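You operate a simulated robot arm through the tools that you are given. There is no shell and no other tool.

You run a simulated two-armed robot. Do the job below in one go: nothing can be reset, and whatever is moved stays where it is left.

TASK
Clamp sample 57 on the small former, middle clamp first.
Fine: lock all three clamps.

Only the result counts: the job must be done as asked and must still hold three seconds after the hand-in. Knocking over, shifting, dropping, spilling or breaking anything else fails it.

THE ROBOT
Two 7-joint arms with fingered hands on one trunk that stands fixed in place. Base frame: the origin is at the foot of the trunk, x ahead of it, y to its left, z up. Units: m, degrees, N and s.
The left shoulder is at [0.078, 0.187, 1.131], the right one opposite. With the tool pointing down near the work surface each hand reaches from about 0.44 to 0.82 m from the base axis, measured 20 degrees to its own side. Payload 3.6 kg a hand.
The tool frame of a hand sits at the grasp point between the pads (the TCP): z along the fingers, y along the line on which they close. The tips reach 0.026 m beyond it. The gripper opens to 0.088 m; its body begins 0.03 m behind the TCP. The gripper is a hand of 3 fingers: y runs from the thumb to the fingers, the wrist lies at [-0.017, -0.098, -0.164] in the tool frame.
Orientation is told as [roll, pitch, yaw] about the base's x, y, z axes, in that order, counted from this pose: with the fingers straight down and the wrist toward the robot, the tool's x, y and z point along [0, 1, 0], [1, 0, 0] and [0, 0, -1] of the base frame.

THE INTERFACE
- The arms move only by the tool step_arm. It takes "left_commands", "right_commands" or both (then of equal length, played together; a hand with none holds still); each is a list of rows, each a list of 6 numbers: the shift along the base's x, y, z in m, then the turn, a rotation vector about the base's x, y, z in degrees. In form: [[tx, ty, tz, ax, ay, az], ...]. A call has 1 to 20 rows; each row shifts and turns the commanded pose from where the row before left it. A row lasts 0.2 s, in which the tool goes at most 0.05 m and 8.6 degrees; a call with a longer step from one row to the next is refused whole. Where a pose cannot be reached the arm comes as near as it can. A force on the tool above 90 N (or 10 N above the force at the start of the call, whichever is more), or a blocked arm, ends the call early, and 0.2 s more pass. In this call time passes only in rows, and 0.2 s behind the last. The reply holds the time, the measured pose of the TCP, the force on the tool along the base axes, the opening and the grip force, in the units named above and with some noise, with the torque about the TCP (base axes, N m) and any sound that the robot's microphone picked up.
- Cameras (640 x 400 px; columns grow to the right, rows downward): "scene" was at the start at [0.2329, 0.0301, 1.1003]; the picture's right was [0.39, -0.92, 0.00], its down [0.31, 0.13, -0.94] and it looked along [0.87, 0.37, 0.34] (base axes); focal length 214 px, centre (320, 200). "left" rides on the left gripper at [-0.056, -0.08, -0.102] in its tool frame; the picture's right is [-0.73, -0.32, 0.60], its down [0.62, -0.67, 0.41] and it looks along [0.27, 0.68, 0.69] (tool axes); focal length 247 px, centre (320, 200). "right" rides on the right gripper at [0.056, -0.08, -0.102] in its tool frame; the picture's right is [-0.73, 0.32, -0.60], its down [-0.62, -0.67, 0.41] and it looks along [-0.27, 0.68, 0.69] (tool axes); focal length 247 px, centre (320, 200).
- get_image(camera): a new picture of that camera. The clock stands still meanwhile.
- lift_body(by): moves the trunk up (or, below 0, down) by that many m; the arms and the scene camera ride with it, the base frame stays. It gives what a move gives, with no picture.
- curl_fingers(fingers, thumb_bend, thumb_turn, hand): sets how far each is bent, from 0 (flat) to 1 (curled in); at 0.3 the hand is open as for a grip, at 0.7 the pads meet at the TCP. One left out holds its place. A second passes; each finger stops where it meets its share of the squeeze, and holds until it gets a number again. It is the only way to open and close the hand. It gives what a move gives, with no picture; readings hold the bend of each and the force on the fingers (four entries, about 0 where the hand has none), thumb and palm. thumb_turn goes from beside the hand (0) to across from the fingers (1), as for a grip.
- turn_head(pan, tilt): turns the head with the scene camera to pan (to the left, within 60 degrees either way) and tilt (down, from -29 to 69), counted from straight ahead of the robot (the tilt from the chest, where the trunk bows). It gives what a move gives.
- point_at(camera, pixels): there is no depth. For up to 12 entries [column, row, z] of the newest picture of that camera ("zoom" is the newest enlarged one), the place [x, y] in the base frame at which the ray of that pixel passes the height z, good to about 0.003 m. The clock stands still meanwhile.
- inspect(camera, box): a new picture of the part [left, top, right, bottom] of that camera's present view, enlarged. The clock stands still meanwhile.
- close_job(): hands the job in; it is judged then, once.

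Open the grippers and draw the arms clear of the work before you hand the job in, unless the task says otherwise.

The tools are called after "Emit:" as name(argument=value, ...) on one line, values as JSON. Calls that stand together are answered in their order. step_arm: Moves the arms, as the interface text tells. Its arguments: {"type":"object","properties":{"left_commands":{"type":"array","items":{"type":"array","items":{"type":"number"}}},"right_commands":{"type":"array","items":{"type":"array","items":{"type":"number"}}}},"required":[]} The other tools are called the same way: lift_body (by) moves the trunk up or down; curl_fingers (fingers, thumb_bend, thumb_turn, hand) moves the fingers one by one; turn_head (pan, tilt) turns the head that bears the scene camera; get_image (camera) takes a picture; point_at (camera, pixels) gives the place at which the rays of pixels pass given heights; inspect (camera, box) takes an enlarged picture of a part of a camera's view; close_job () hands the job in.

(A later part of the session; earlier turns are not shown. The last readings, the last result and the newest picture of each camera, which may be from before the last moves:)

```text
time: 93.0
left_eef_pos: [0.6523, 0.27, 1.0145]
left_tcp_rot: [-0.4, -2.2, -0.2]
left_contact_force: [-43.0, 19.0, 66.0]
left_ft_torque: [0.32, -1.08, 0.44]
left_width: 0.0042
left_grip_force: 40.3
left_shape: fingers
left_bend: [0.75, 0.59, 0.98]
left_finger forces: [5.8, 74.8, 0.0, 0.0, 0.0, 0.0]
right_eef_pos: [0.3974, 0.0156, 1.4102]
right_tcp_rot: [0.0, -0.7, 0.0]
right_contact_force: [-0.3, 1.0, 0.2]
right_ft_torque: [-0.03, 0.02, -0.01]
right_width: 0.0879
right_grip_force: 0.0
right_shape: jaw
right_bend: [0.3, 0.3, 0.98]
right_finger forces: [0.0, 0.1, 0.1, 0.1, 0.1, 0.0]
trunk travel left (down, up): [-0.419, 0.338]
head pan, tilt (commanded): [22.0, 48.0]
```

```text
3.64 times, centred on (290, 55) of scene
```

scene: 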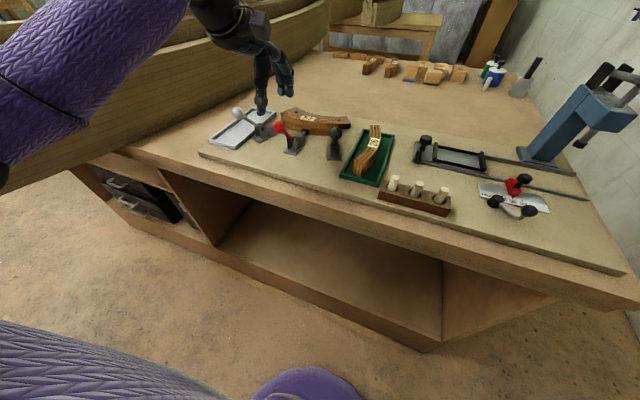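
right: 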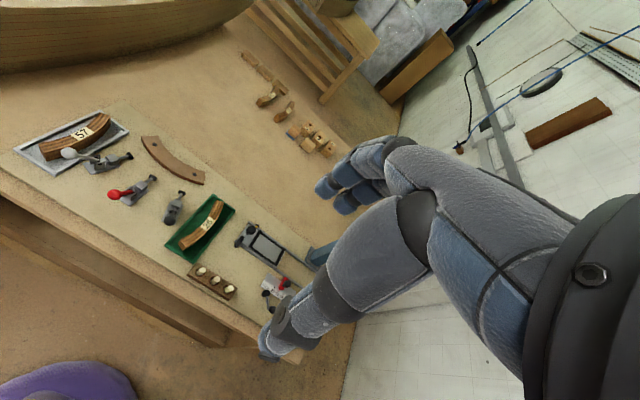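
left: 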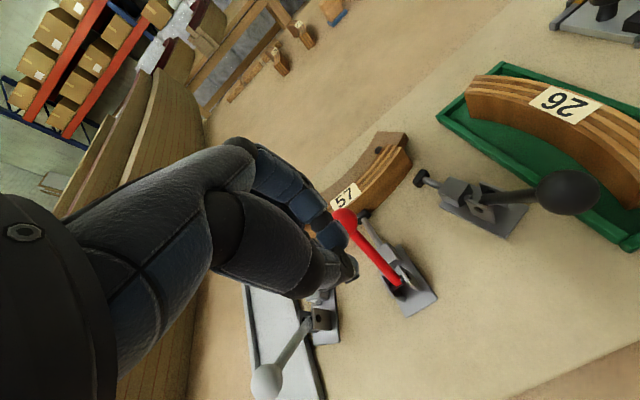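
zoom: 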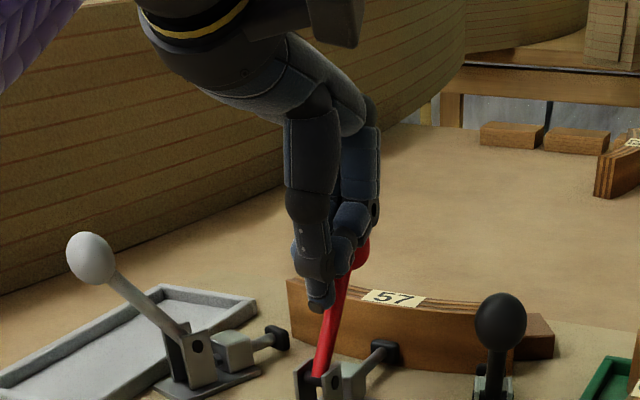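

Force is at about 80 N with a growing sideways part and no click. I back off to see where the handle rests and how the sample sits against the former.

Emit:
step_arm(left_commands=[[-0.01, 0, 0.008, 0, 0, 0], [-0.02, 0, 0.015, 0, 0, 0], [-0.03, 0, 0.035, 0, 0, 0], [-0.04, 0.02, 0.02, 0, 0, 0], [-0.04, 0.03, 0, 0, 0, 0]])

Emit:
get_image(camera="left")

Emit:
inspect(camera="scene", box=[220, 30, 360, 140])

```text
time: 94.2
left_eef_pos: [0.5171, 0.3162, 1.0719]
left_tcp_rot: [-0.7, 0.2, -0.4]
left_contact_force: [-0.2, 0.5, 0.2]
left_ft_torque: [0.0, -0.02, -0.04]
left_width: 0.0009
left_grip_force: 0.1
left_shape: fingers
left_bend: [0.75, 0.65, 0.98]
left_finger forces: [0.0, 0.1, 0.0, 0.0, 0.1, 0.0]
right_eef_pos: [0.4127, 0.0139, 1.4062]
right_tcp_rot: [0.0, 0.0, -0.1]
right_contact_force: [0.0, 0.4, -0.3]
right_ft_torque: [-0.03, -0.02, 0.0]
right_width: 0.0879
right_grip_force: 0.0
right_shape: jaw
right_bend: [0.3, 0.3, 0.98]
right_finger forces: [0.1, 0.0, 0.0, 0.1, 0.1, 0.0]
trunk travel left (down, up): [-0.419, 0.338]
head pan, tilt (commanded): [22.0, 48.0]
```

```text
taken
```

left: 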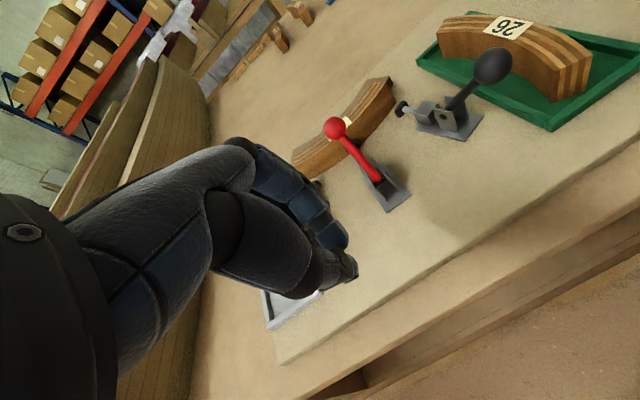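

```text
3.64 times, centred on (290, 85) of scene
```

zoom: 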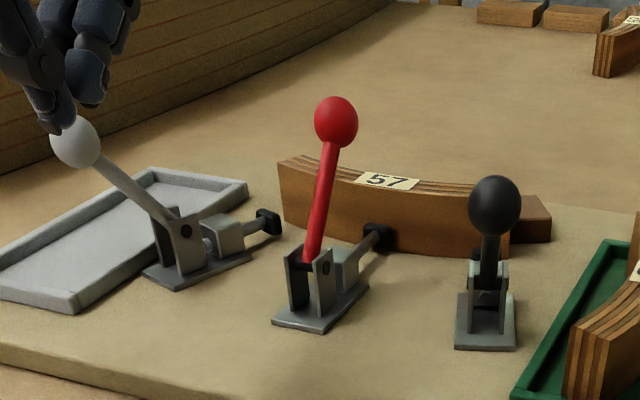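

The handle rests at exactly the same forward position after both pushes (raw pixel (294,64)), 75 degrees from its start — this looks like its end stop. I check closely whether the pad holds the sample against the former.

Emit:
inspect(camera="left", box=[270, 60, 450, 220])

Emit:
inspect(camera="scene", box=[270, 60, 350, 120])

```text
2.50 times, centred on (360, 140) of left
```

zoom: 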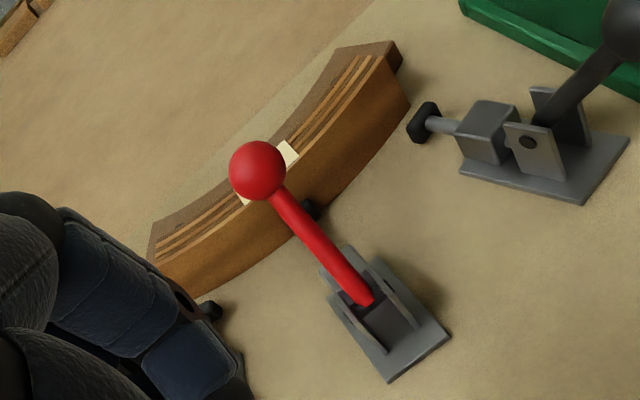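

```text
6.67 times, centred on (310, 90) of scene
```

zoom: 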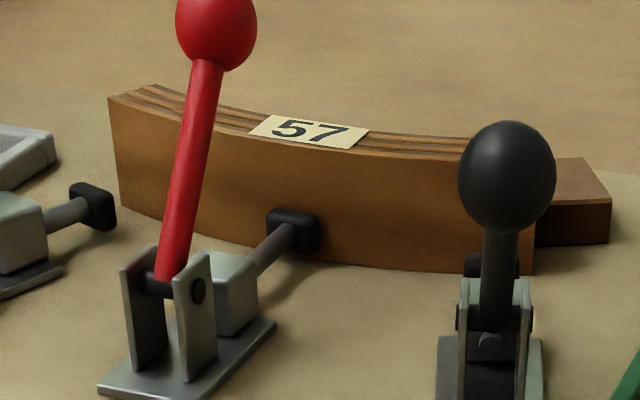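

The sample now lies against the former with the red pad on it, while the grey and black pads stand back. Next the grey clamp: I raise the hand, turn it (pitch -10, yaw -12) to match that clamp's direction, and stretch the fingers again.

Emit:
step_arm(left_commands=[[-0.01, 0.02, 0.03, 0, -5, 0], [-0.01, 0.03, 0.01, 0, -5, 0], [0, 0.03, 0, 0, 0, -6], [0, 0.01, 0, 0, 0, -6]])

Emit:
curl_fingers(hand="left", fingers=0.05, thumb_bend=0.6)

Emit:
get_image(camera="left")

Emit:
inspect(camera="scene", box=[180, 20, 340, 140])

```text
time: 95.2
left_eef_pos: [0.4974, 0.4063, 1.1093]
left_tcp_rot: [-0.4, -9.9, -12.5]
left_contact_force: [-0.5, 0.1, 0.4]
left_ft_torque: [0.0, 0.0, -0.01]
left_width: 0.0011
left_grip_force: 0.1
left_shape: fingers
left_bend: [0.75, 0.65, 0.98]
left_finger forces: [0.0, 0.0, 0.0, 0.0, 0.0, 0.0]
right_eef_pos: [0.4123, 0.0145, 1.4062]
right_tcp_rot: [0.0, 0.0, 0.1]
right_contact_force: [0.7, -0.5, -0.3]
right_ft_torque: [0.0, -0.03, -0.01]
right_width: 0.0878
right_grip_force: 0.1
right_shape: jaw
right_bend: [0.3, 0.3, 0.98]
right_finger forces: [0.1, 0.1, 0.0, 0.0, 0.1, 0.0]
trunk travel left (down, up): [-0.419, 0.338]
head pan, tilt (commanded): [22.0, 48.0]
```

```text
time: 96.2
left_eef_pos: [0.4982, 0.4052, 1.1087]
left_tcp_rot: [-0.4, -9.9, -12.2]
left_contact_force: [0.6, -0.3, 0.2]
left_ft_torque: [-0.01, 0.0, 0.03]
left_width: 0.0896
left_grip_force: 0.1
left_shape: fingers
left_bend: [0.05, 0.6, 0.98]
left_finger forces: [0.0, 0.1, 0.0, 0.0, 0.0, 0.0]
right_eef_pos: [0.4127, 0.0146, 1.406]
right_tcp_rot: [0.0, -0.1, 0.0]
right_contact_force: [-0.2, -0.3, -0.9]
right_ft_torque: [0.01, -0.01, -0.02]
right_width: 0.0878
right_grip_force: 0.1
right_shape: jaw
right_bend: [0.3, 0.3, 0.98]
right_finger forces: [0.1, 0.1, 0.1, 0.0, 0.0, 0.0]
trunk travel left (down, up): [-0.419, 0.338]
head pan, tilt (commanded): [22.0, 48.0]
```

```text
taken
```

left: 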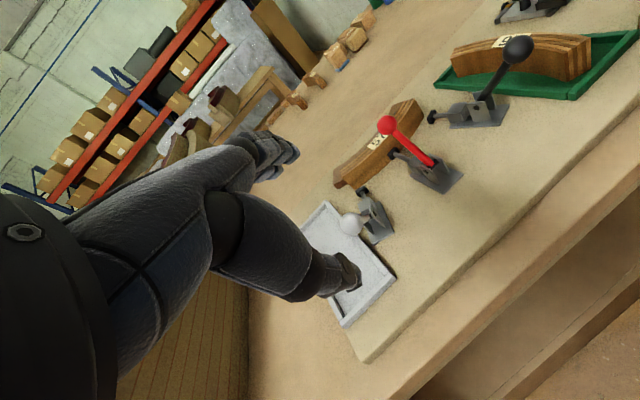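

```text
3.33 times, centred on (260, 80) of scene
```

zoom: 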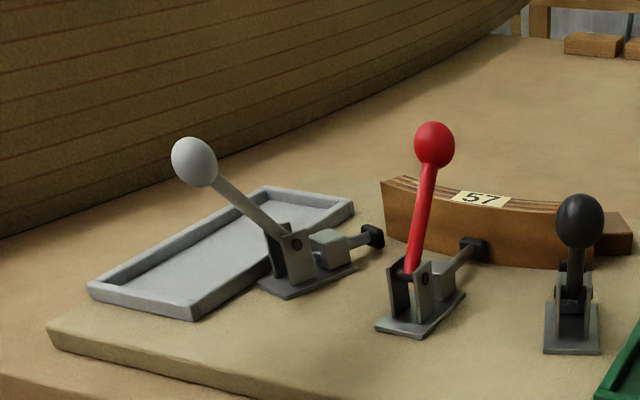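

Grey ball at (350,223) in the left view, red handle still forward. I confirm the grey ball's coordinates before approaching.

Emit:
point_at(camera="left", pixels=[[350, 223, 1.008], [388, 125, 1.008], [518, 49, 1.008]])

Emit:
step_arm(left_commands=[[0.02, 0, -0.04, 0, 0, 0], [0.02, 0, -0.035, 0, 0, 0], [0.01, 0.001, -0.022, 0, 0, 0]])

Emit:
get_image(camera="left")

Emit:
inspect(camera="scene", box=[180, 20, 340, 140])

```text
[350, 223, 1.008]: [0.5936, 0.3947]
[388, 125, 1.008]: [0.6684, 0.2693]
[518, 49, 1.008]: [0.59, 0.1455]
```

```text
time: 97.0
left_eef_pos: [0.5474, 0.4112, 1.0122]
left_tcp_rot: [-0.4, -9.8, -12.4]
left_contact_force: [0.5, -0.1, 0.1]
left_ft_torque: [-0.02, 0.01, 0.03]
left_width: 0.0899
left_grip_force: 0.0
left_shape: fingers
left_bend: [0.05, 0.6, 0.98]
left_finger forces: [0.1, 0.0, 0.0, 0.1, 0.0, 0.0]
right_eef_pos: [0.4131, 0.0147, 1.4066]
right_tcp_rot: [0.0, 0.1, 0.0]
right_contact_force: [0.8, -0.3, 0.4]
right_ft_torque: [-0.02, -0.04, 0.0]
right_width: 0.0876
right_grip_force: 0.1
right_shape: jaw
right_bend: [0.3, 0.3, 0.98]
right_finger forces: [0.0, 0.0, 0.1, 0.1, 0.0, 0.1]
trunk travel left (down, up): [-0.419, 0.338]
head pan, tilt (commanded): [22.0, 48.0]
```

```text
taken
```

left: 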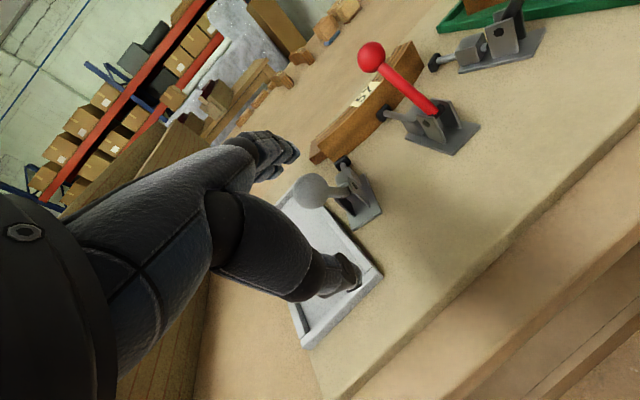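

```text
3.33 times, centred on (260, 80) of scene
```

zoom: 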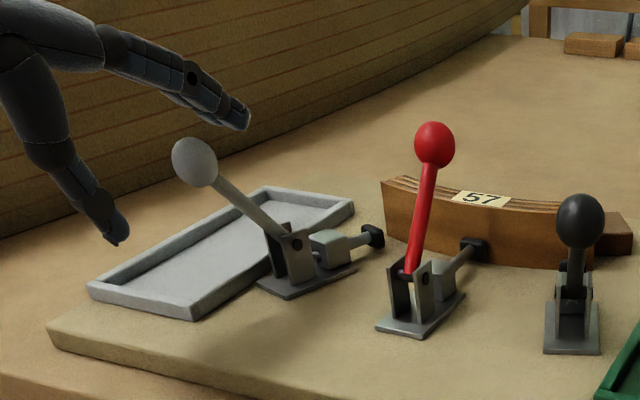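

The thumb is behind the grey ball, well aligned with its swing direction (0.944,-0.33). I advance along that line to near contact.

Emit:
step_arm(left_commands=[[0.0142, -0.005, 0, 0, 0, 0], [0.0142, -0.005, 0, 0, 0, 0], [0.0094, -0.0033, 0.001, 0, 0, 0]])

Emit:
step_arm(left_commands=[[0.0057, -0.002, 0.002, 0, 0, 0], [0.0057, -0.002, 0.003, 0, 0, 0]])

Emit:
inspect(camera="scene", box=[180, 20, 340, 140])

```text
time: 97.8
left_eef_pos: [0.5866, 0.3959, 1.014]
left_tcp_rot: [-0.4, -9.8, -12.3]
left_contact_force: [0.0, -0.3, -0.5]
left_ft_torque: [0.01, -0.02, 0.01]
left_width: 0.0896
left_grip_force: 0.0
left_shape: fingers
left_bend: [0.05, 0.6, 0.98]
left_finger forces: [0.0, 0.0, 0.0, 0.0, 0.1, 0.0]
right_eef_pos: [0.413, 0.0145, 1.4055]
right_tcp_rot: [0.0, 0.0, 0.0]
right_contact_force: [-0.7, 0.4, -0.7]
right_ft_torque: [-0.05, 0.02, 0.02]
right_width: 0.0879
right_grip_force: 0.0
right_shape: jaw
right_bend: [0.3, 0.3, 0.98]
right_finger forces: [0.0, 0.0, 0.0, 0.0, 0.1, 0.0]
trunk travel left (down, up): [-0.419, 0.338]
head pan, tilt (commanded): [22.0, 48.0]
```

```text
time: 98.4
left_eef_pos: [0.5986, 0.3919, 1.0195]
left_tcp_rot: [-0.4, -9.9, -12.3]
left_contact_force: [-3.3, 0.2, -0.3]
left_ft_torque: [-0.01, 0.04, 0.02]
left_width: 0.0939
left_grip_force: 2.3
left_shape: fingers
left_bend: [0.05, 0.58, 0.97]
left_finger forces: [0.0, 0.0, 0.0, 0.0, 3.3, 0.0]
right_eef_pos: [0.4114, 0.0153, 1.4061]
right_tcp_rot: [0.0, 0.0, 0.0]
right_contact_force: [-0.1, 0.5, 1.2]
right_ft_torque: [0.02, -0.02, 0.01]
right_width: 0.0877
right_grip_force: 0.1
right_shape: jaw
right_bend: [0.3, 0.3, 0.98]
right_finger forces: [0.0, 0.1, 0.0, 0.1, 0.0, 0.1]
trunk travel left (down, up): [-0.419, 0.338]
head pan, tilt (commanded): [22.0, 48.0]
```

```text
3.33 times, centred on (260, 80) of scene
```

zoom: 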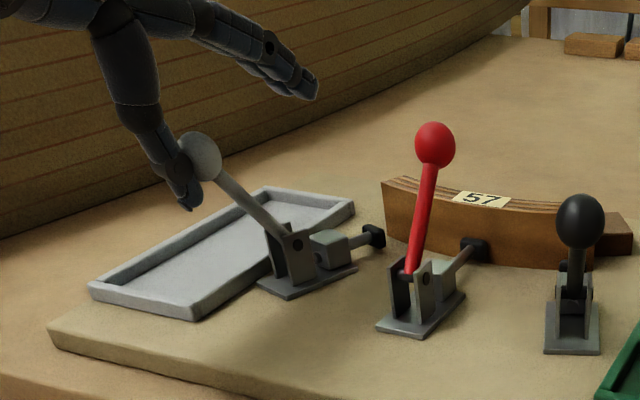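

Contact at 3 N and the grey handle starts moving. I follow its arc in 8 mm rows.

Emit:
step_arm(left_commands=[[0.0075, -0.0026, 0.0025, 0, 0, 0], [0.0075, -0.0026, 0.003, 0, 0, 0], [0.0075, -0.0026, 0.0024, 0, 0, 0]])

Emit:
step_arm(left_commands=[[0.0075, -0.0026, 0.0015, 0, 0, 0], [0.0075, -0.0026, 0.0005, 0, 0, 0], [0.0075, -0.0026, 0, 0, 0, 0]])

Emit:
inspect(camera="scene", box=[180, 20, 340, 140])

```text
time: 99.2
left_eef_pos: [0.6205, 0.3819, 1.0272]
left_tcp_rot: [-0.5, -9.9, -12.2]
left_contact_force: [-0.7, 0.0, 0.2]
left_ft_torque: [-0.01, 0.02, 0.02]
left_width: 0.0907
left_grip_force: 0.1
left_shape: fingers
left_bend: [0.05, 0.59, 0.97]
left_finger forces: [0.1, 0.1, 0.0, 0.0, 0.3, 0.0]
right_eef_pos: [0.4124, 0.0141, 1.4045]
right_tcp_rot: [0.0, -0.1, 0.0]
right_contact_force: [0.2, 0.7, 0.1]
right_ft_torque: [-0.01, 0.0, 0.01]
right_width: 0.0879
right_grip_force: 0.1
right_shape: jaw
right_bend: [0.3, 0.3, 0.98]
right_finger forces: [0.0, 0.0, 0.0, 0.1, 0.1, 0.0]
trunk travel left (down, up): [-0.419, 0.338]
head pan, tilt (commanded): [22.0, 48.0]
```

```text
time: 100.0
left_eef_pos: [0.643, 0.376, 1.0298]
left_tcp_rot: [-0.4, -10.0, -12.2]
left_contact_force: [-0.7, -0.4, -0.6]
left_ft_torque: [0.02, 0.02, -0.05]
left_width: 0.0904
left_grip_force: 0.0
left_shape: fingers
left_bend: [0.05, 0.6, 0.97]
left_finger forces: [0.1, 0.1, 0.0, 0.0, 0.1, 0.0]
right_eef_pos: [0.4131, 0.0152, 1.4052]
right_tcp_rot: [0.0, 0.0, 0.0]
right_contact_force: [-0.3, -0.3, 0.0]
right_ft_torque: [0.02, -0.04, -0.03]
right_width: 0.0876
right_grip_force: 0.0
right_shape: jaw
right_bend: [0.3, 0.3, 0.98]
right_finger forces: [0.0, 0.0, 0.0, 0.0, 0.0, 0.0]
trunk travel left (down, up): [-0.419, 0.338]
head pan, tilt (commanded): [22.0, 48.0]
```

```text
3.33 times, centred on (260, 80) of scene
```

zoom: 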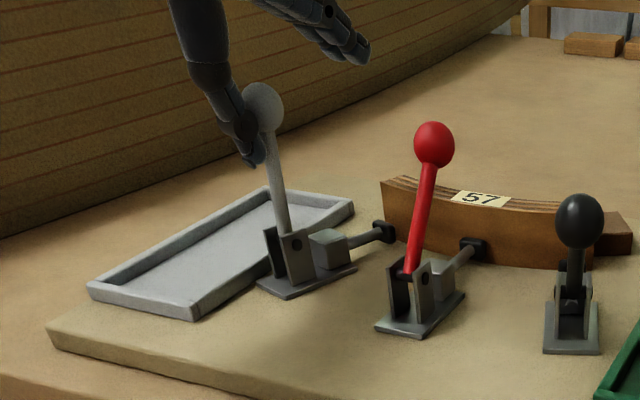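

The grey handle is upright and its pad has reached the sample's end. I continue forward and down the arc.

Emit:
step_arm(left_commands=[[0.0075, -0.0026, -0.0008, 0, 0, 0], [0.0075, -0.0026, -0.0017, 0, 0, 0], [0.0075, -0.0026, -0.0026, 0, 0, 0]])

Emit:
step_arm(left_commands=[[0.0057, -0.002, -0.003, 0, 0, 0], [0.0057, -0.002, -0.0035, 0, 0, 0]])

Emit:
inspect(camera="scene", box=[180, 20, 340, 140])

```text
time: 100.8
left_eef_pos: [0.666, 0.3666, 1.0239]
left_tcp_rot: [-0.6, -9.9, -12.4]
left_contact_force: [0.2, 0.6, -0.2]
left_ft_torque: [0.02, 0.0, 0.01]
left_width: 0.0903
left_grip_force: 0.1
left_shape: fingers
left_bend: [0.05, 0.6, 0.97]
left_finger forces: [0.0, 0.1, 0.0, 0.0, 0.1, 0.0]
right_eef_pos: [0.4128, 0.0144, 1.405]
right_tcp_rot: [0.1, 0.0, 0.0]
right_contact_force: [-0.8, -0.1, 0.1]
right_ft_torque: [-0.02, -0.04, -0.01]
right_width: 0.0879
right_grip_force: 0.2
right_shape: jaw
right_bend: [0.3, 0.3, 0.98]
right_finger forces: [0.0, 0.0, 0.0, 0.0, 0.0, 0.1]
trunk travel left (down, up): [-0.419, 0.338]
head pan, tilt (commanded): [22.0, 48.0]
```

```text
time: 101.4
left_eef_pos: [0.6753, 0.3631, 1.017]
left_tcp_rot: [-0.4, -9.9, -12.3]
left_contact_force: [-1.4, 0.4, 0.5]
left_ft_torque: [0.05, -0.01, -0.01]
left_width: 0.0909
left_grip_force: 0.7
left_shape: fingers
left_bend: [0.05, 0.59, 0.98]
left_finger forces: [0.0, 0.0, 0.0, 0.0, 1.0, 0.0]
right_eef_pos: [0.4123, 0.0153, 1.4058]
right_tcp_rot: [0.0, 0.0, -0.1]
right_contact_force: [-0.7, 0.3, -0.2]
right_ft_torque: [0.01, 0.02, 0.0]
right_width: 0.0876
right_grip_force: 0.0
right_shape: jaw
right_bend: [0.3, 0.3, 0.98]
right_finger forces: [0.0, 0.0, 0.0, 0.0, 0.0, 0.1]
trunk travel left (down, up): [-0.419, 0.338]
head pan, tilt (commanded): [22.0, 48.0]
```

```text
3.33 times, centred on (260, 80) of scene
```

zoom: 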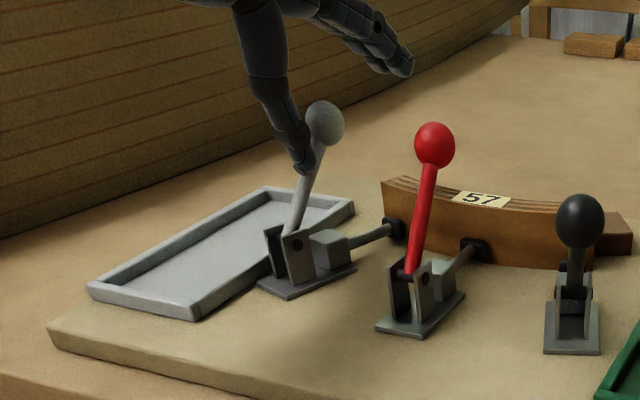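

The grey pad is on the sample and the handle leans forward with light contact (1 N). I push on to its stop.

Emit:
step_arm(left_commands=[[0.0045, -0.0016, -0.003, 0, 0, 0], [0.0045, -0.0016, -0.003, 0, 0, 0]])

Emit:
inspect(camera="scene", box=[180, 20, 340, 140])

```text
time: 102.0
left_eef_pos: [0.6824, 0.3602, 1.017]
left_tcp_rot: [-0.4, -10.1, -12.4]
left_contact_force: [-7.6, 0.9, 12.4]
left_ft_torque: [0.09, 0.45, 0.02]
left_width: 0.097
left_grip_force: 6.7
left_shape: fingers
left_bend: [0.05, 0.56, 0.97]
left_finger forces: [0.1, 0.1, 0.0, 0.1, 12.4, 0.0]
right_eef_pos: [0.4102, 0.0146, 1.4068]
right_tcp_rot: [0.0, -0.1, 0.0]
right_contact_force: [0.6, 0.0, -0.3]
right_ft_torque: [0.03, 0.01, 0.0]
right_width: 0.0878
right_grip_force: 0.1
right_shape: jaw
right_bend: [0.3, 0.3, 0.98]
right_finger forces: [0.1, 0.1, 0.1, 0.0, 0.0, 0.1]
trunk travel left (down, up): [-0.419, 0.338]
head pan, tilt (commanded): [22.0, 48.0]
```

```text
3.33 times, centred on (260, 80) of scene
```

zoom: 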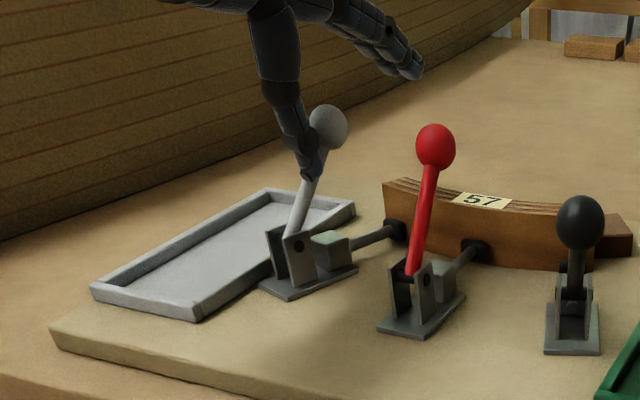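

Resistance rose to 12 N with the grey handle no longer moving: it is at its stop. I withdraw the thumb back and up, then check the handle's rest position.

Emit:
step_arm(left_commands=[[-0.014, 0.005, 0.003, 0, 0, 0], [-0.028, 0.01, 0.01, 0, 0, 0], [-0.03, 0.01, 0.035, 0, 0, 0], [-0.03, 0.005, 0.04, 0, 0, 0]])

Emit:
get_image(camera="left")

Emit:
inspect(camera="scene", box=[200, 40, 340, 140])

Emit:
point_at(camera="zoom", pixels=[[320, 200, 1.0]])

```text
refused: row 4 steps farther than a row can; nothing moved
```

```text
taken
```

left: 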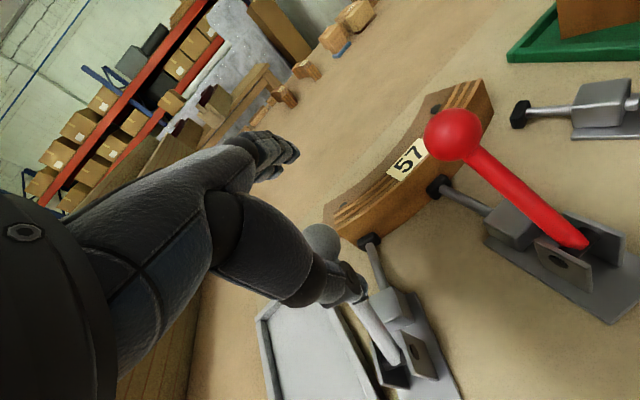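

```text
4.00 times, centred on (270, 90) of scene
```

zoom: 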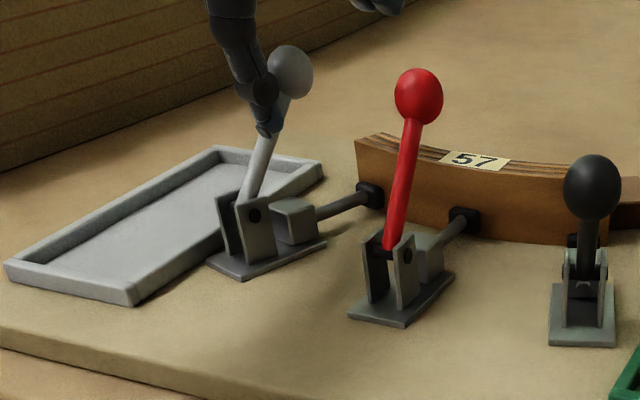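

```text
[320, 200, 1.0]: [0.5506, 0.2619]
```

The last row was a hair too long and nothing moved. I repeat the withdrawal with shorter rows.

Emit:
step_arm(left_commands=[[-0.014, 0.005, 0.003, 0, 0, 0], [-0.028, 0.01, 0.01, 0, 0, 0], [-0.028, 0.01, 0.032, 0, 0, 0], [-0.028, 0.005, 0.035, 0, 0, 0]])

Emit:
get_image(camera="left")

Emit:
inspect(camera="scene", box=[200, 40, 340, 140])

```text
time: 103.0
left_eef_pos: [0.5839, 0.3931, 1.0924]
left_tcp_rot: [-0.5, -9.8, -12.3]
left_contact_force: [-0.1, 0.2, -1.3]
left_ft_torque: [0.05, -0.01, 0.03]
left_width: 0.0901
left_grip_force: 0.0
left_shape: fingers
left_bend: [0.05, 0.6, 0.97]
left_finger forces: [0.0, 0.0, 0.0, 0.1, 0.0, 0.0]
right_eef_pos: [0.4124, 0.0139, 1.4065]
right_tcp_rot: [0.0, -0.2, 0.1]
right_contact_force: [0.1, -1.2, 0.4]
right_ft_torque: [-0.03, -0.01, 0.01]
right_width: 0.0876
right_grip_force: 0.1
right_shape: jaw
right_bend: [0.3, 0.3, 0.98]
right_finger forces: [0.0, 0.0, 0.0, 0.1, 0.1, 0.0]
trunk travel left (down, up): [-0.419, 0.338]
head pan, tilt (commanded): [22.0, 48.0]
```

```text
taken
```

left: 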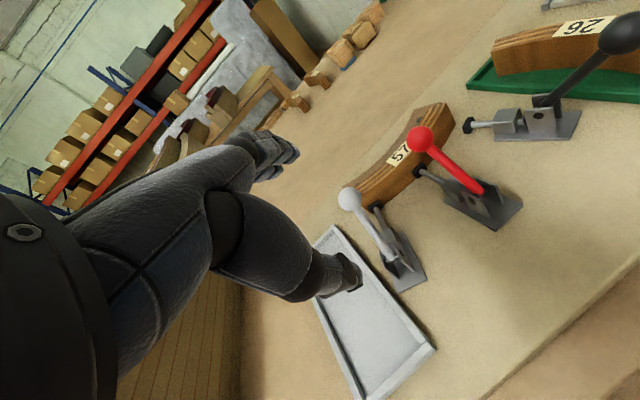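

```text
4.00 times, centred on (270, 90) of scene
```

zoom: 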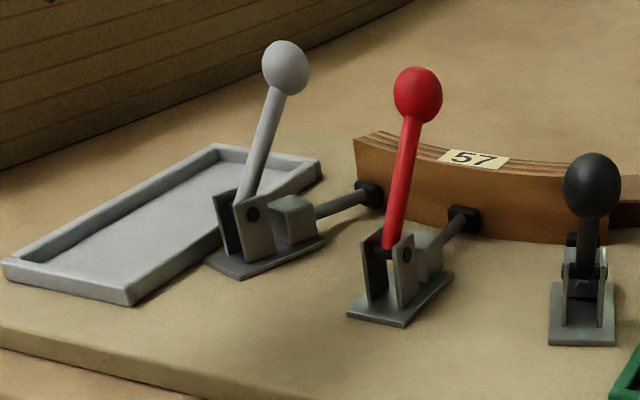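

Both grey and red handles now lean forward. I measure both balls from the two views to compare their angles.

Emit:
point_at(camera="zoom", pixels=[[286, 67, 1.0], [286, 67, 1.02], [418, 95, 1.0], [418, 95, 1.02]])

Emit:
point_at(camera="left", pixels=[[349, 198, 1.0], [349, 198, 1.02], [420, 139, 1.0], [420, 139, 1.02]])

```text
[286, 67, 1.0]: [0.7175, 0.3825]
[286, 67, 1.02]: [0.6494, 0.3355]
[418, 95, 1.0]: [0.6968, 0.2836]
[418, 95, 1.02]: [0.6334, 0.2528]
```

```text
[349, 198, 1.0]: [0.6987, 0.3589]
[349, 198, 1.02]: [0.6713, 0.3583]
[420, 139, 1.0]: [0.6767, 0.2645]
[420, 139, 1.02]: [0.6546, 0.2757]
```

Both balls ended at the matching forward angle (grey (0.686,0.360,1.009), red (0.666,0.270,1.010)), i.e. the same end stop. For the black clamp I carry the left hand across high and back, turn it to yaw +14, and move the right hand aside.

Emit:
step_arm(left_commands=[[-0.03, 0, 0.025, 0, 0, 0], [-0.02, -0.03, 0.01, 0, 0, 3.3], [0, -0.035, 0, 0, 0, 3.3], [0, -0.035, 0, 0, 0, 3.3], [0, -0.035, 0, 0, 0, 3.3], [0, -0.035, 0, 0, 0, 3.3], [0, -0.035, 0, 0, 0, 3.3], [0, -0.035, 0, 0, 0, 3.3], [0.005, -0.02, 0, 0, 0, 3.2]], right_commands=[[0, -0.03, 0, 0, 0, 0], [0, -0.03, 0, 0, 0, 0], [0, -0.03, 0, 0, 0, 0], [0, -0.03, 0, 0, 0, 0], [0, -0.03, 0, 0, 0, 0], [0, -0.03, 0, 0, 0, 0], [0, 0, 0, 0, 0, 0], [0, 0, 0, 0, 0, 0], [0, 0, 0, 0, 0, 0]])

Emit:
get_image(camera="left")

Emit:
get_image(camera="scene")

```text
time: 105.0
left_eef_pos: [0.5441, 0.13, 1.1263]
left_tcp_rot: [-0.6, -9.9, 14.0]
left_contact_force: [0.4, 0.4, -0.4]
left_ft_torque: [-0.03, 0.01, 0.01]
left_width: 0.0898
left_grip_force: 0.0
left_shape: fingers
left_bend: [0.05, 0.6, 0.97]
left_finger forces: [0.0, 0.0, 0.1, 0.0, 0.1, 0.0]
right_eef_pos: [0.4122, -0.1678, 1.4045]
right_tcp_rot: [-0.1, 0.1, 0.0]
right_contact_force: [0.4, -0.4, 0.3]
right_ft_torque: [0.0, -0.03, 0.0]
right_width: 0.0877
right_grip_force: 0.1
right_shape: jaw
right_bend: [0.3, 0.3, 0.98]
right_finger forces: [0.0, 0.0, 0.0, 0.1, 0.0, 0.0]
trunk travel left (down, up): [-0.419, 0.338]
head pan, tilt (commanded): [22.0, 48.0]
```

```text
taken
```

left: 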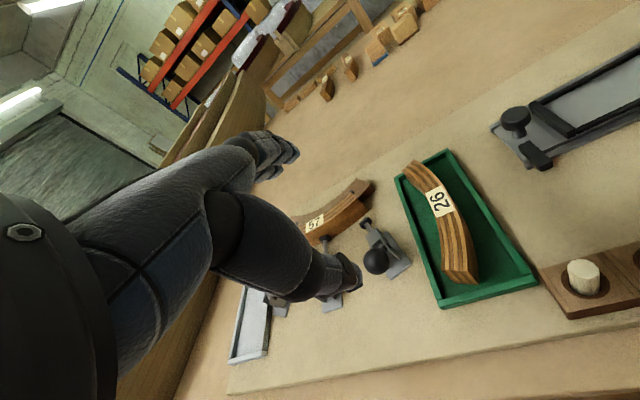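

```text
taken
```

scene: 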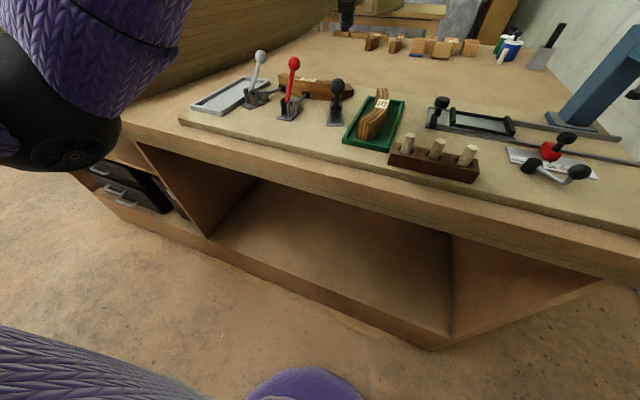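

The black ball is at (376,262) in the left view. I confirm its coordinates and raise the head view a little to see the hand.

Emit:
point_at(camera="left", pixels=[[376, 262, 1.008], [366, 226, 0.932]])

Emit:
turn_head(pan=10, tilt=40)

Emit:
inspect(camera="scene", box=[180, 0, 380, 150])

```text
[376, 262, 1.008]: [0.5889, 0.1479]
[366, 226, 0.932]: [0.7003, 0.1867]
```

```text
time: 105.8
left_eef_pos: [0.5446, 0.1304, 1.1264]
left_tcp_rot: [-0.3, -9.8, 14.1]
left_contact_force: [0.0, -0.5, 0.6]
left_ft_torque: [-0.01, -0.02, 0.03]
left_width: 0.0899
left_grip_force: 0.0
left_shape: fingers
left_bend: [0.05, 0.6, 0.97]
left_finger forces: [0.0, 0.0, 0.0, 0.0, 0.0, 0.1]
right_eef_pos: [0.4111, -0.1671, 1.4061]
right_tcp_rot: [0.0, 0.0, 0.0]
right_contact_force: [-0.5, -0.5, 0.5]
right_ft_torque: [0.01, 0.02, -0.01]
right_width: 0.0876
right_grip_force: 0.0
right_shape: jaw
right_bend: [0.3, 0.3, 0.98]
right_finger forces: [0.1, 0.0, 0.1, 0.0, 0.0, 0.0]
trunk travel left (down, up): [-0.419, 0.338]
head pan, tilt (commanded): [10.0, 40.0]
```

```text
2.67 times, centred on (280, 75) of scene
```

zoom: 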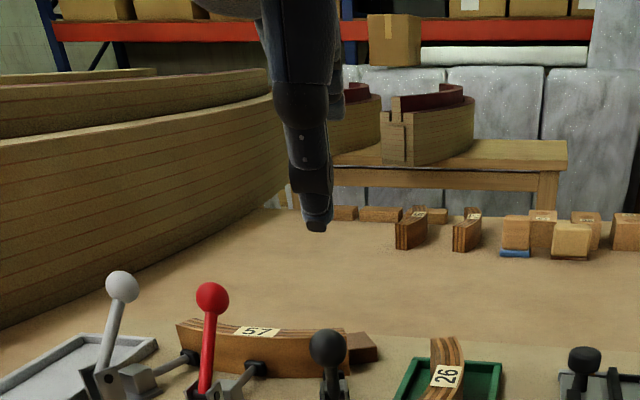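

Black ball at (0.589,0.148). I descend behind it to thumb-contact height.

Emit:
step_arm(left_commands=[[0.0005, 0.001, -0.04, 0, 0, 0], [0.0005, 0.001, -0.04, 0, 0, 0], [0.0005, 0.001, -0.034, 0, 0, 0]])

Emit:
inspect(camera="scene", box=[180, 20, 380, 170])

Emit:
get_image(camera="left")

```text
time: 106.6
left_eef_pos: [0.5458, 0.1351, 1.0102]
left_tcp_rot: [-0.5, -9.8, 14.0]
left_contact_force: [-1.1, 0.2, -0.1]
left_ft_torque: [-0.01, -0.03, 0.02]
left_width: 0.0898
left_grip_force: 0.0
left_shape: fingers
left_bend: [0.05, 0.6, 0.97]
left_finger forces: [0.0, 0.1, 0.1, 0.0, 0.0, 0.1]
right_eef_pos: [0.4111, -0.1674, 1.4048]
right_tcp_rot: [0.0, 0.1, 0.1]
right_contact_force: [0.0, -0.4, 0.4]
right_ft_torque: [0.01, -0.01, -0.01]
right_width: 0.0877
right_grip_force: 0.1
right_shape: jaw
right_bend: [0.3, 0.3, 0.98]
right_finger forces: [0.0, 0.0, 0.0, 0.1, 0.0, 0.0]
trunk travel left (down, up): [-0.419, 0.338]
head pan, tilt (commanded): [10.0, 40.0]
```

```text
2.67 times, centred on (280, 95) of scene
```

zoom: 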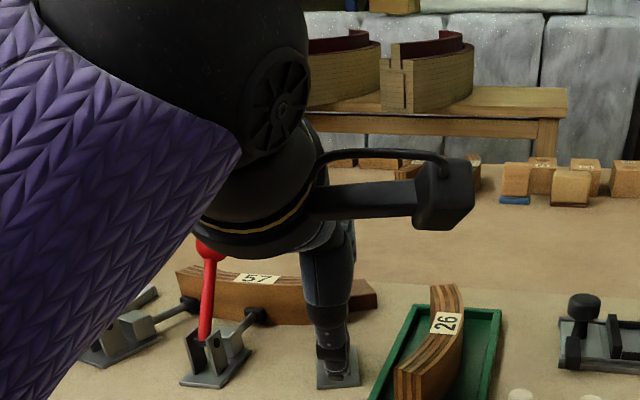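

```text
taken
```

left: 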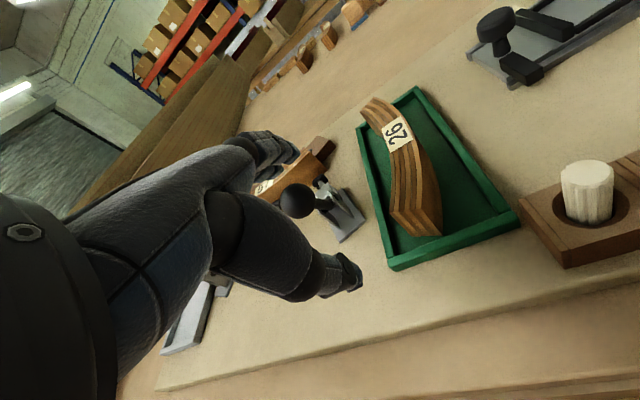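

The thumb is aligned behind the black ball at (297,200) in the left view. I advance along its swing direction (0.947,0.32) to contact.

Emit:
step_arm(left_commands=[[0.0142, 0.0048, 0, 0, 0, 0], [0.0142, 0.0048, 0.001, 0, 0, 0], [0.0085, 0.0029, 0.002, 0, 0, 0]])

Emit:
step_arm(left_commands=[[0.0057, 0.0019, 0.002, 0, 0, 0], [0.0057, 0.0019, 0.003, 0, 0, 0]])

Emit:
get_image(camera="left")

```text
time: 107.4
left_eef_pos: [0.5848, 0.1462, 1.0153]
left_tcp_rot: [-0.4, -9.9, 14.0]
left_contact_force: [-0.2, 0.2, -0.6]
left_ft_torque: [0.0, 0.0, -0.02]
left_width: 0.0897
left_grip_force: 0.2
left_shape: fingers
left_bend: [0.05, 0.6, 0.97]
left_finger forces: [0.1, 0.0, 0.0, 0.0, 0.0, 0.0]
right_eef_pos: [0.4098, -0.1673, 1.4052]
right_tcp_rot: [0.1, -0.1, 0.1]
right_contact_force: [-1.1, -0.6, -0.6]
right_ft_torque: [0.03, -0.02, 0.04]
right_width: 0.0878
right_grip_force: 0.1
right_shape: jaw
right_bend: [0.3, 0.3, 0.98]
right_finger forces: [0.0, 0.1, 0.1, 0.0, 0.0, 0.0]
trunk travel left (down, up): [-0.419, 0.338]
head pan, tilt (commanded): [10.0, 40.0]
```

```text
time: 108.0
left_eef_pos: [0.5922, 0.1501, 1.0207]
left_tcp_rot: [-0.5, -9.8, 14.0]
left_contact_force: [-1.0, -2.2, -0.4]
left_ft_torque: [-0.01, 0.01, 0.0]
left_width: 0.0923
left_grip_force: 1.1
left_shape: fingers
left_bend: [0.05, 0.58, 0.97]
left_finger forces: [0.0, 0.0, 0.1, 0.1, 2.4, 0.0]
right_eef_pos: [0.411, -0.167, 1.4056]
right_tcp_rot: [0.0, 0.0, 0.0]
right_contact_force: [0.0, -1.2, 0.5]
right_ft_torque: [0.0, -0.02, -0.01]
right_width: 0.0878
right_grip_force: 0.1
right_shape: jaw
right_bend: [0.3, 0.3, 0.98]
right_finger forces: [0.0, 0.0, 0.0, 0.0, 0.0, 0.0]
trunk travel left (down, up): [-0.419, 0.338]
head pan, tilt (commanded): [10.0, 40.0]
```

```text
taken
```

left: 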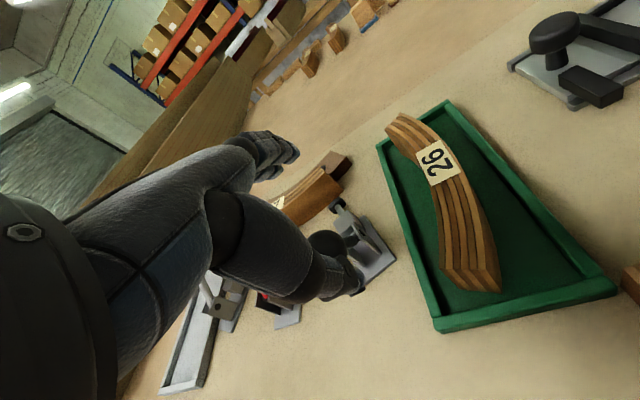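

Contact, but the force is mostly sideways (-2.2 N in y): the thumb sits off-centre on the ball's right side. I back off slightly, shift 6 mm left, and come forward again.

Emit:
step_arm(left_commands=[[-0.0114, -0.0038, -0.004, 0, 0, 0], [-0.0019, 0.0057, 0, 0, 0, 2], [0.0076, 0.0026, 0.003, 0, 0, 2], [0.0057, 0.0019, 0.002, 0, 0, 0]])

Emit:
step_arm(left_commands=[[0.0057, 0.0019, 0.0025, 0, 0, 0]])

Emit:
inspect(camera="scene", box=[220, 40, 360, 170])

```text
time: 109.0
left_eef_pos: [0.5927, 0.156, 1.0236]
left_tcp_rot: [-0.5, -9.8, 18.0]
left_contact_force: [-4.2, -0.9, 0.6]
left_ft_torque: [-0.03, 0.03, 0.0]
left_width: 0.0941
left_grip_force: 2.1
left_shape: fingers
left_bend: [0.05, 0.57, 0.98]
left_finger forces: [0.0, 0.1, 0.1, 0.0, 3.4, 0.1]
right_eef_pos: [0.4095, -0.1675, 1.4052]
right_tcp_rot: [0.0, -0.1, 0.0]
right_contact_force: [0.0, -0.5, 0.1]
right_ft_torque: [-0.02, 0.04, -0.01]
right_width: 0.0879
right_grip_force: 0.0
right_shape: jaw
right_bend: [0.3, 0.3, 0.98]
right_finger forces: [0.0, 0.0, 0.0, 0.0, 0.0, 0.1]
trunk travel left (down, up): [-0.419, 0.338]
head pan, tilt (commanded): [10.0, 40.0]
```

```text
time: 109.4
left_eef_pos: [0.5977, 0.1585, 1.0242]
left_tcp_rot: [-0.4, -9.8, 18.0]
left_contact_force: [-2.2, -0.5, 1.0]
left_ft_torque: [-0.03, 0.08, -0.02]
left_width: 0.0944
left_grip_force: 1.4
left_shape: fingers
left_bend: [0.05, 0.57, 0.97]
left_finger forces: [0.1, 0.1, 0.1, 0.0, 2.8, 0.1]
right_eef_pos: [0.4105, -0.1673, 1.4042]
right_tcp_rot: [0.0, 0.0, 0.0]
right_contact_force: [0.4, -0.6, -0.5]
right_ft_torque: [0.03, 0.01, 0.01]
right_width: 0.0877
right_grip_force: 0.0
right_shape: jaw
right_bend: [0.3, 0.3, 0.98]
right_finger forces: [0.1, 0.1, 0.0, 0.0, 0.0, 0.0]
trunk travel left (down, up): [-0.419, 0.338]
head pan, tilt (commanded): [10.0, 40.0]
```

```text
3.08 times, centred on (290, 105) of scene
```

zoom: 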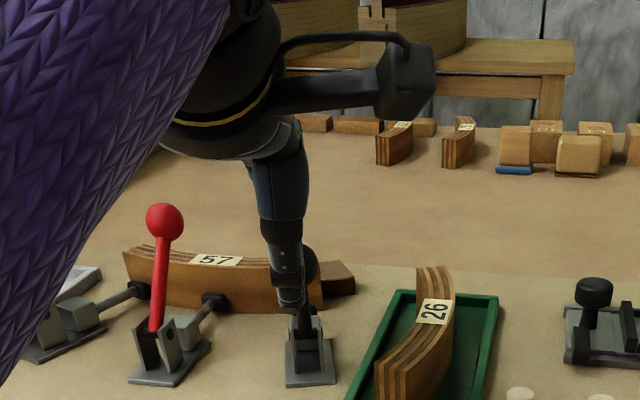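

The push is now well aligned (4 N along the swing). I follow the black handle's arc upward in 8 mm rows.

Emit:
step_arm(left_commands=[[0.0076, 0.0026, 0, 0, 0, 0], [0.0076, 0.0026, 0.0025, 0, 0, 0], [0.0076, 0.0026, 0.0018, 0, 0, 0]])

Emit:
step_arm(left_commands=[[0.0076, 0.0026, 0.001, 0, 0, 0], [0.0076, 0.0026, 0, 0, 0, 0], [0.0076, 0.0026, -0.0006, 0, 0, 0]])

Emit:
inspect(camera="scene", box=[220, 40, 360, 170])

Emit:
get_image(camera="left")

```text
time: 110.2
left_eef_pos: [0.6205, 0.1668, 1.027]
left_tcp_rot: [-0.4, -9.8, 18.0]
left_contact_force: [0.6, -0.7, 0.2]
left_ft_torque: [0.04, -0.01, -0.03]
left_width: 0.0907
left_grip_force: 0.3
left_shape: fingers
left_bend: [0.05, 0.59, 0.98]
left_finger forces: [0.1, 0.0, 0.0, 0.0, 0.3, 0.0]
right_eef_pos: [0.4101, -0.167, 1.4058]
right_tcp_rot: [0.1, 0.0, 0.0]
right_contact_force: [-0.3, -0.2, -0.4]
right_ft_torque: [-0.03, -0.06, -0.04]
right_width: 0.0879
right_grip_force: 0.0
right_shape: jaw
right_bend: [0.3, 0.3, 0.98]
right_finger forces: [0.0, 0.0, 0.1, 0.0, 0.0, 0.0]
trunk travel left (down, up): [-0.419, 0.338]
head pan, tilt (commanded): [10.0, 40.0]
```

```text
time: 111.0
left_eef_pos: [0.6429, 0.1755, 1.028]
left_tcp_rot: [-0.4, -9.9, 18.0]
left_contact_force: [0.3, 0.3, -0.1]
left_ft_torque: [-0.04, -0.01, 0.01]
left_width: 0.0903
left_grip_force: 0.4
left_shape: fingers
left_bend: [0.05, 0.6, 0.98]
left_finger forces: [0.0, 0.0, 0.1, 0.0, 0.1, 0.0]
right_eef_pos: [0.4105, -0.1672, 1.4046]
right_tcp_rot: [0.0, 0.0, -0.1]
right_contact_force: [0.8, -0.1, 0.3]
right_ft_torque: [-0.03, -0.01, 0.0]
right_width: 0.0877
right_grip_force: 0.1
right_shape: jaw
right_bend: [0.3, 0.3, 0.98]
right_finger forces: [0.1, 0.0, 0.0, 0.0, 0.1, 0.0]
trunk travel left (down, up): [-0.419, 0.338]
head pan, tilt (commanded): [10.0, 40.0]
```

```text
3.08 times, centred on (290, 105) of scene
```

zoom: 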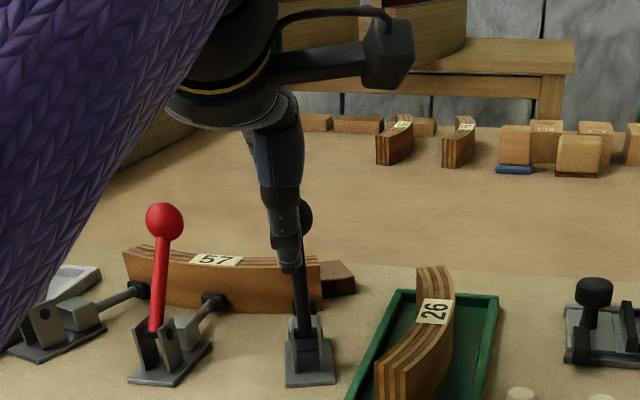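

```text
taken
```

left: 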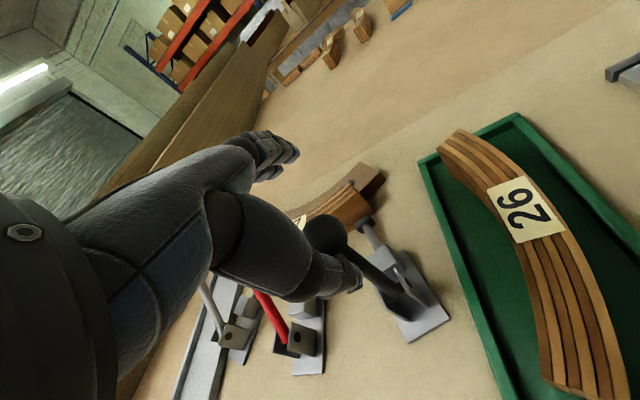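

The black handle is past upright with light contact. I continue forward and down.

Emit:
step_arm(left_commands=[[0.0076, 0.0022, -0.001, 0, 0, 0], [0.0076, 0.0022, -0.0018, 0, 0, 0], [0.0076, 0.0022, -0.0026, 0, 0, 0]])

Emit:
step_arm(left_commands=[[0.0057, 0.0016, -0.003, 0, 0, 0], [0.0057, 0.0016, -0.0035, 0, 0, 0]])

Emit:
inspect(camera="scene", box=[220, 40, 360, 170])

```text
time: 111.8
left_eef_pos: [0.6673, 0.1803, 1.0239]
left_tcp_rot: [-0.4, -9.9, 18.0]
left_contact_force: [0.4, -0.9, 0.4]
left_ft_torque: [0.0, 0.01, -0.05]
left_width: 0.0903
left_grip_force: 0.0
left_shape: fingers
left_bend: [0.05, 0.6, 0.98]
left_finger forces: [0.0, 0.1, 0.1, 0.1, 0.0, 0.0]
right_eef_pos: [0.4124, -0.166, 1.4046]
right_tcp_rot: [0.0, -0.1, 0.0]
right_contact_force: [0.6, -0.6, 0.0]
right_ft_torque: [0.03, -0.02, -0.02]
right_width: 0.0878
right_grip_force: 0.0
right_shape: jaw
right_bend: [0.3, 0.3, 0.98]
right_finger forces: [0.0, 0.0, 0.1, 0.0, 0.0, 0.1]
trunk travel left (down, up): [-0.419, 0.338]
head pan, tilt (commanded): [10.0, 40.0]
```

```text
time: 112.4
left_eef_pos: [0.6757, 0.1827, 1.0187]
left_tcp_rot: [-0.6, -10.0, 18.0]
left_contact_force: [-3.5, -1.5, 4.5]
left_ft_torque: [-0.06, 0.08, -0.04]
left_width: 0.0931
left_grip_force: 2.3
left_shape: fingers
left_bend: [0.05, 0.58, 0.97]
left_finger forces: [0.0, 0.0, 0.0, 0.0, 4.6, 0.0]
right_eef_pos: [0.4103, -0.1676, 1.4068]
right_tcp_rot: [0.0, 0.0, 0.0]
right_contact_force: [-0.4, -0.1, 0.4]
right_ft_torque: [-0.02, 0.0, 0.02]
right_width: 0.0878
right_grip_force: 0.0
right_shape: jaw
right_bend: [0.3, 0.3, 0.98]
right_finger forces: [0.0, 0.0, 0.0, 0.1, 0.0, 0.0]
trunk travel left (down, up): [-0.419, 0.338]
head pan, tilt (commanded): [10.0, 40.0]
```

```text
3.08 times, centred on (290, 105) of scene
```

zoom: 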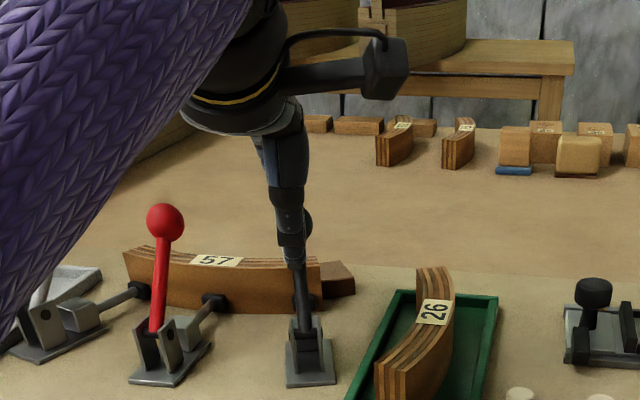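

Force has risen to 4.6 N at the expected end position. I push a little more to make sure it sits at its stop.

Emit:
step_arm(left_commands=[[0.0045, 0.0013, -0.003, 0, 0, 0], [0.0045, 0.0013, -0.003, 0, 0, 0]])

Emit:
get_image(camera="left")

```text
time: 113.0
left_eef_pos: [0.6847, 0.1869, 1.0163]
left_tcp_rot: [-0.7, -10.5, 18.0]
left_contact_force: [-11.9, -3.0, 25.3]
left_ft_torque: [-0.36, 0.83, -0.05]
left_width: 0.0999
left_grip_force: 13.1
left_shape: fingers
left_bend: [0.05, 0.55, 0.98]
left_finger forces: [0.0, 0.0, 0.0, 0.0, 25.6, 0.1]
right_eef_pos: [0.4065, -0.1681, 1.4049]
right_tcp_rot: [0.1, -0.2, 0.0]
right_contact_force: [-0.1, 0.2, -0.2]
right_ft_torque: [-0.01, 0.01, -0.02]
right_width: 0.0879
right_grip_force: 0.0
right_shape: jaw
right_bend: [0.3, 0.3, 0.98]
right_finger forces: [0.0, 0.0, 0.0, 0.0, 0.0, 0.1]
trunk travel left (down, up): [-0.419, 0.338]
head pan, tilt (commanded): [10.0, 40.0]
```

```text
taken
```

left: 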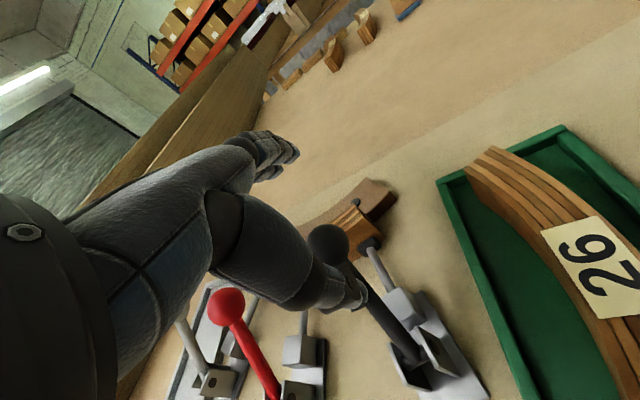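

The black handle is firm at its stop (25 N) and its pad is on the sample. I withdraw the thumb back and up along the same line.

Emit:
step_arm(left_commands=[[-0.012, -0.004, 0.004, 0, 0, 0], [-0.028, -0.009, 0.008, 0, 0, 0], [-0.028, -0.009, 0.028, 0, 0, 0], [-0.028, -0.005, 0.035, 0, 0, 0], [-0.03, 0, 0.035, 0, 0, 0]])

Emit:
get_image(camera="left")

Emit:
get_image(camera="scene")

```text
time: 114.2
left_eef_pos: [0.5611, 0.1585, 1.1236]
left_tcp_rot: [-0.4, -9.8, 18.0]
left_contact_force: [0.3, -0.1, -0.2]
left_ft_torque: [0.0, 0.01, -0.02]
left_width: 0.09
left_grip_force: 0.1
left_shape: fingers
left_bend: [0.05, 0.6, 0.98]
left_finger forces: [0.0, 0.0, 0.1, 0.0, 0.0, 0.1]
right_eef_pos: [0.4096, -0.1669, 1.4049]
right_tcp_rot: [0.0, -0.1, 0.0]
right_contact_force: [-0.3, 0.2, -0.7]
right_ft_torque: [0.06, -0.01, 0.03]
right_width: 0.0878
right_grip_force: 0.0
right_shape: jaw
right_bend: [0.3, 0.3, 0.98]
right_finger forces: [0.0, 0.0, 0.0, 0.1, 0.0, 0.0]
trunk travel left (down, up): [-0.419, 0.338]
head pan, tilt (commanded): [10.0, 40.0]
```

```text
taken
```

left: 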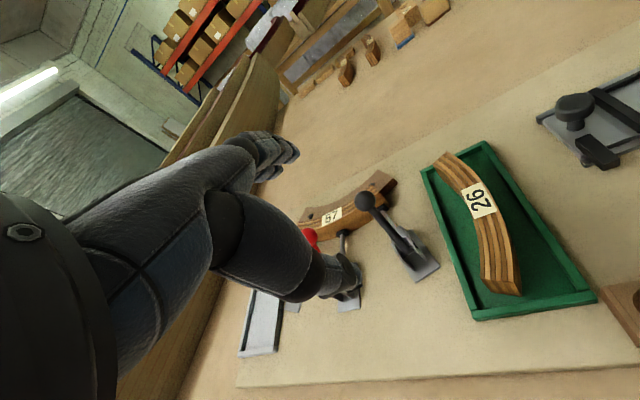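

```text
taken
```

scene: 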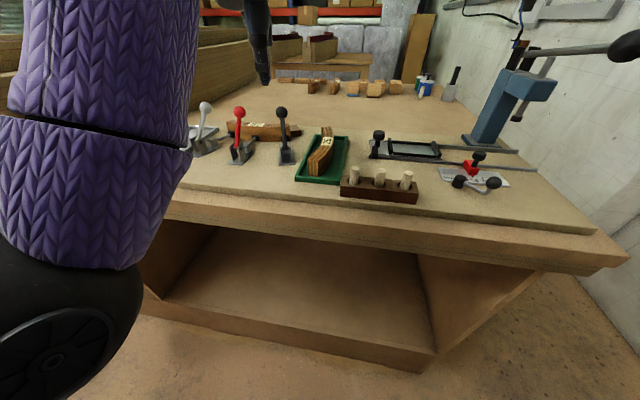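

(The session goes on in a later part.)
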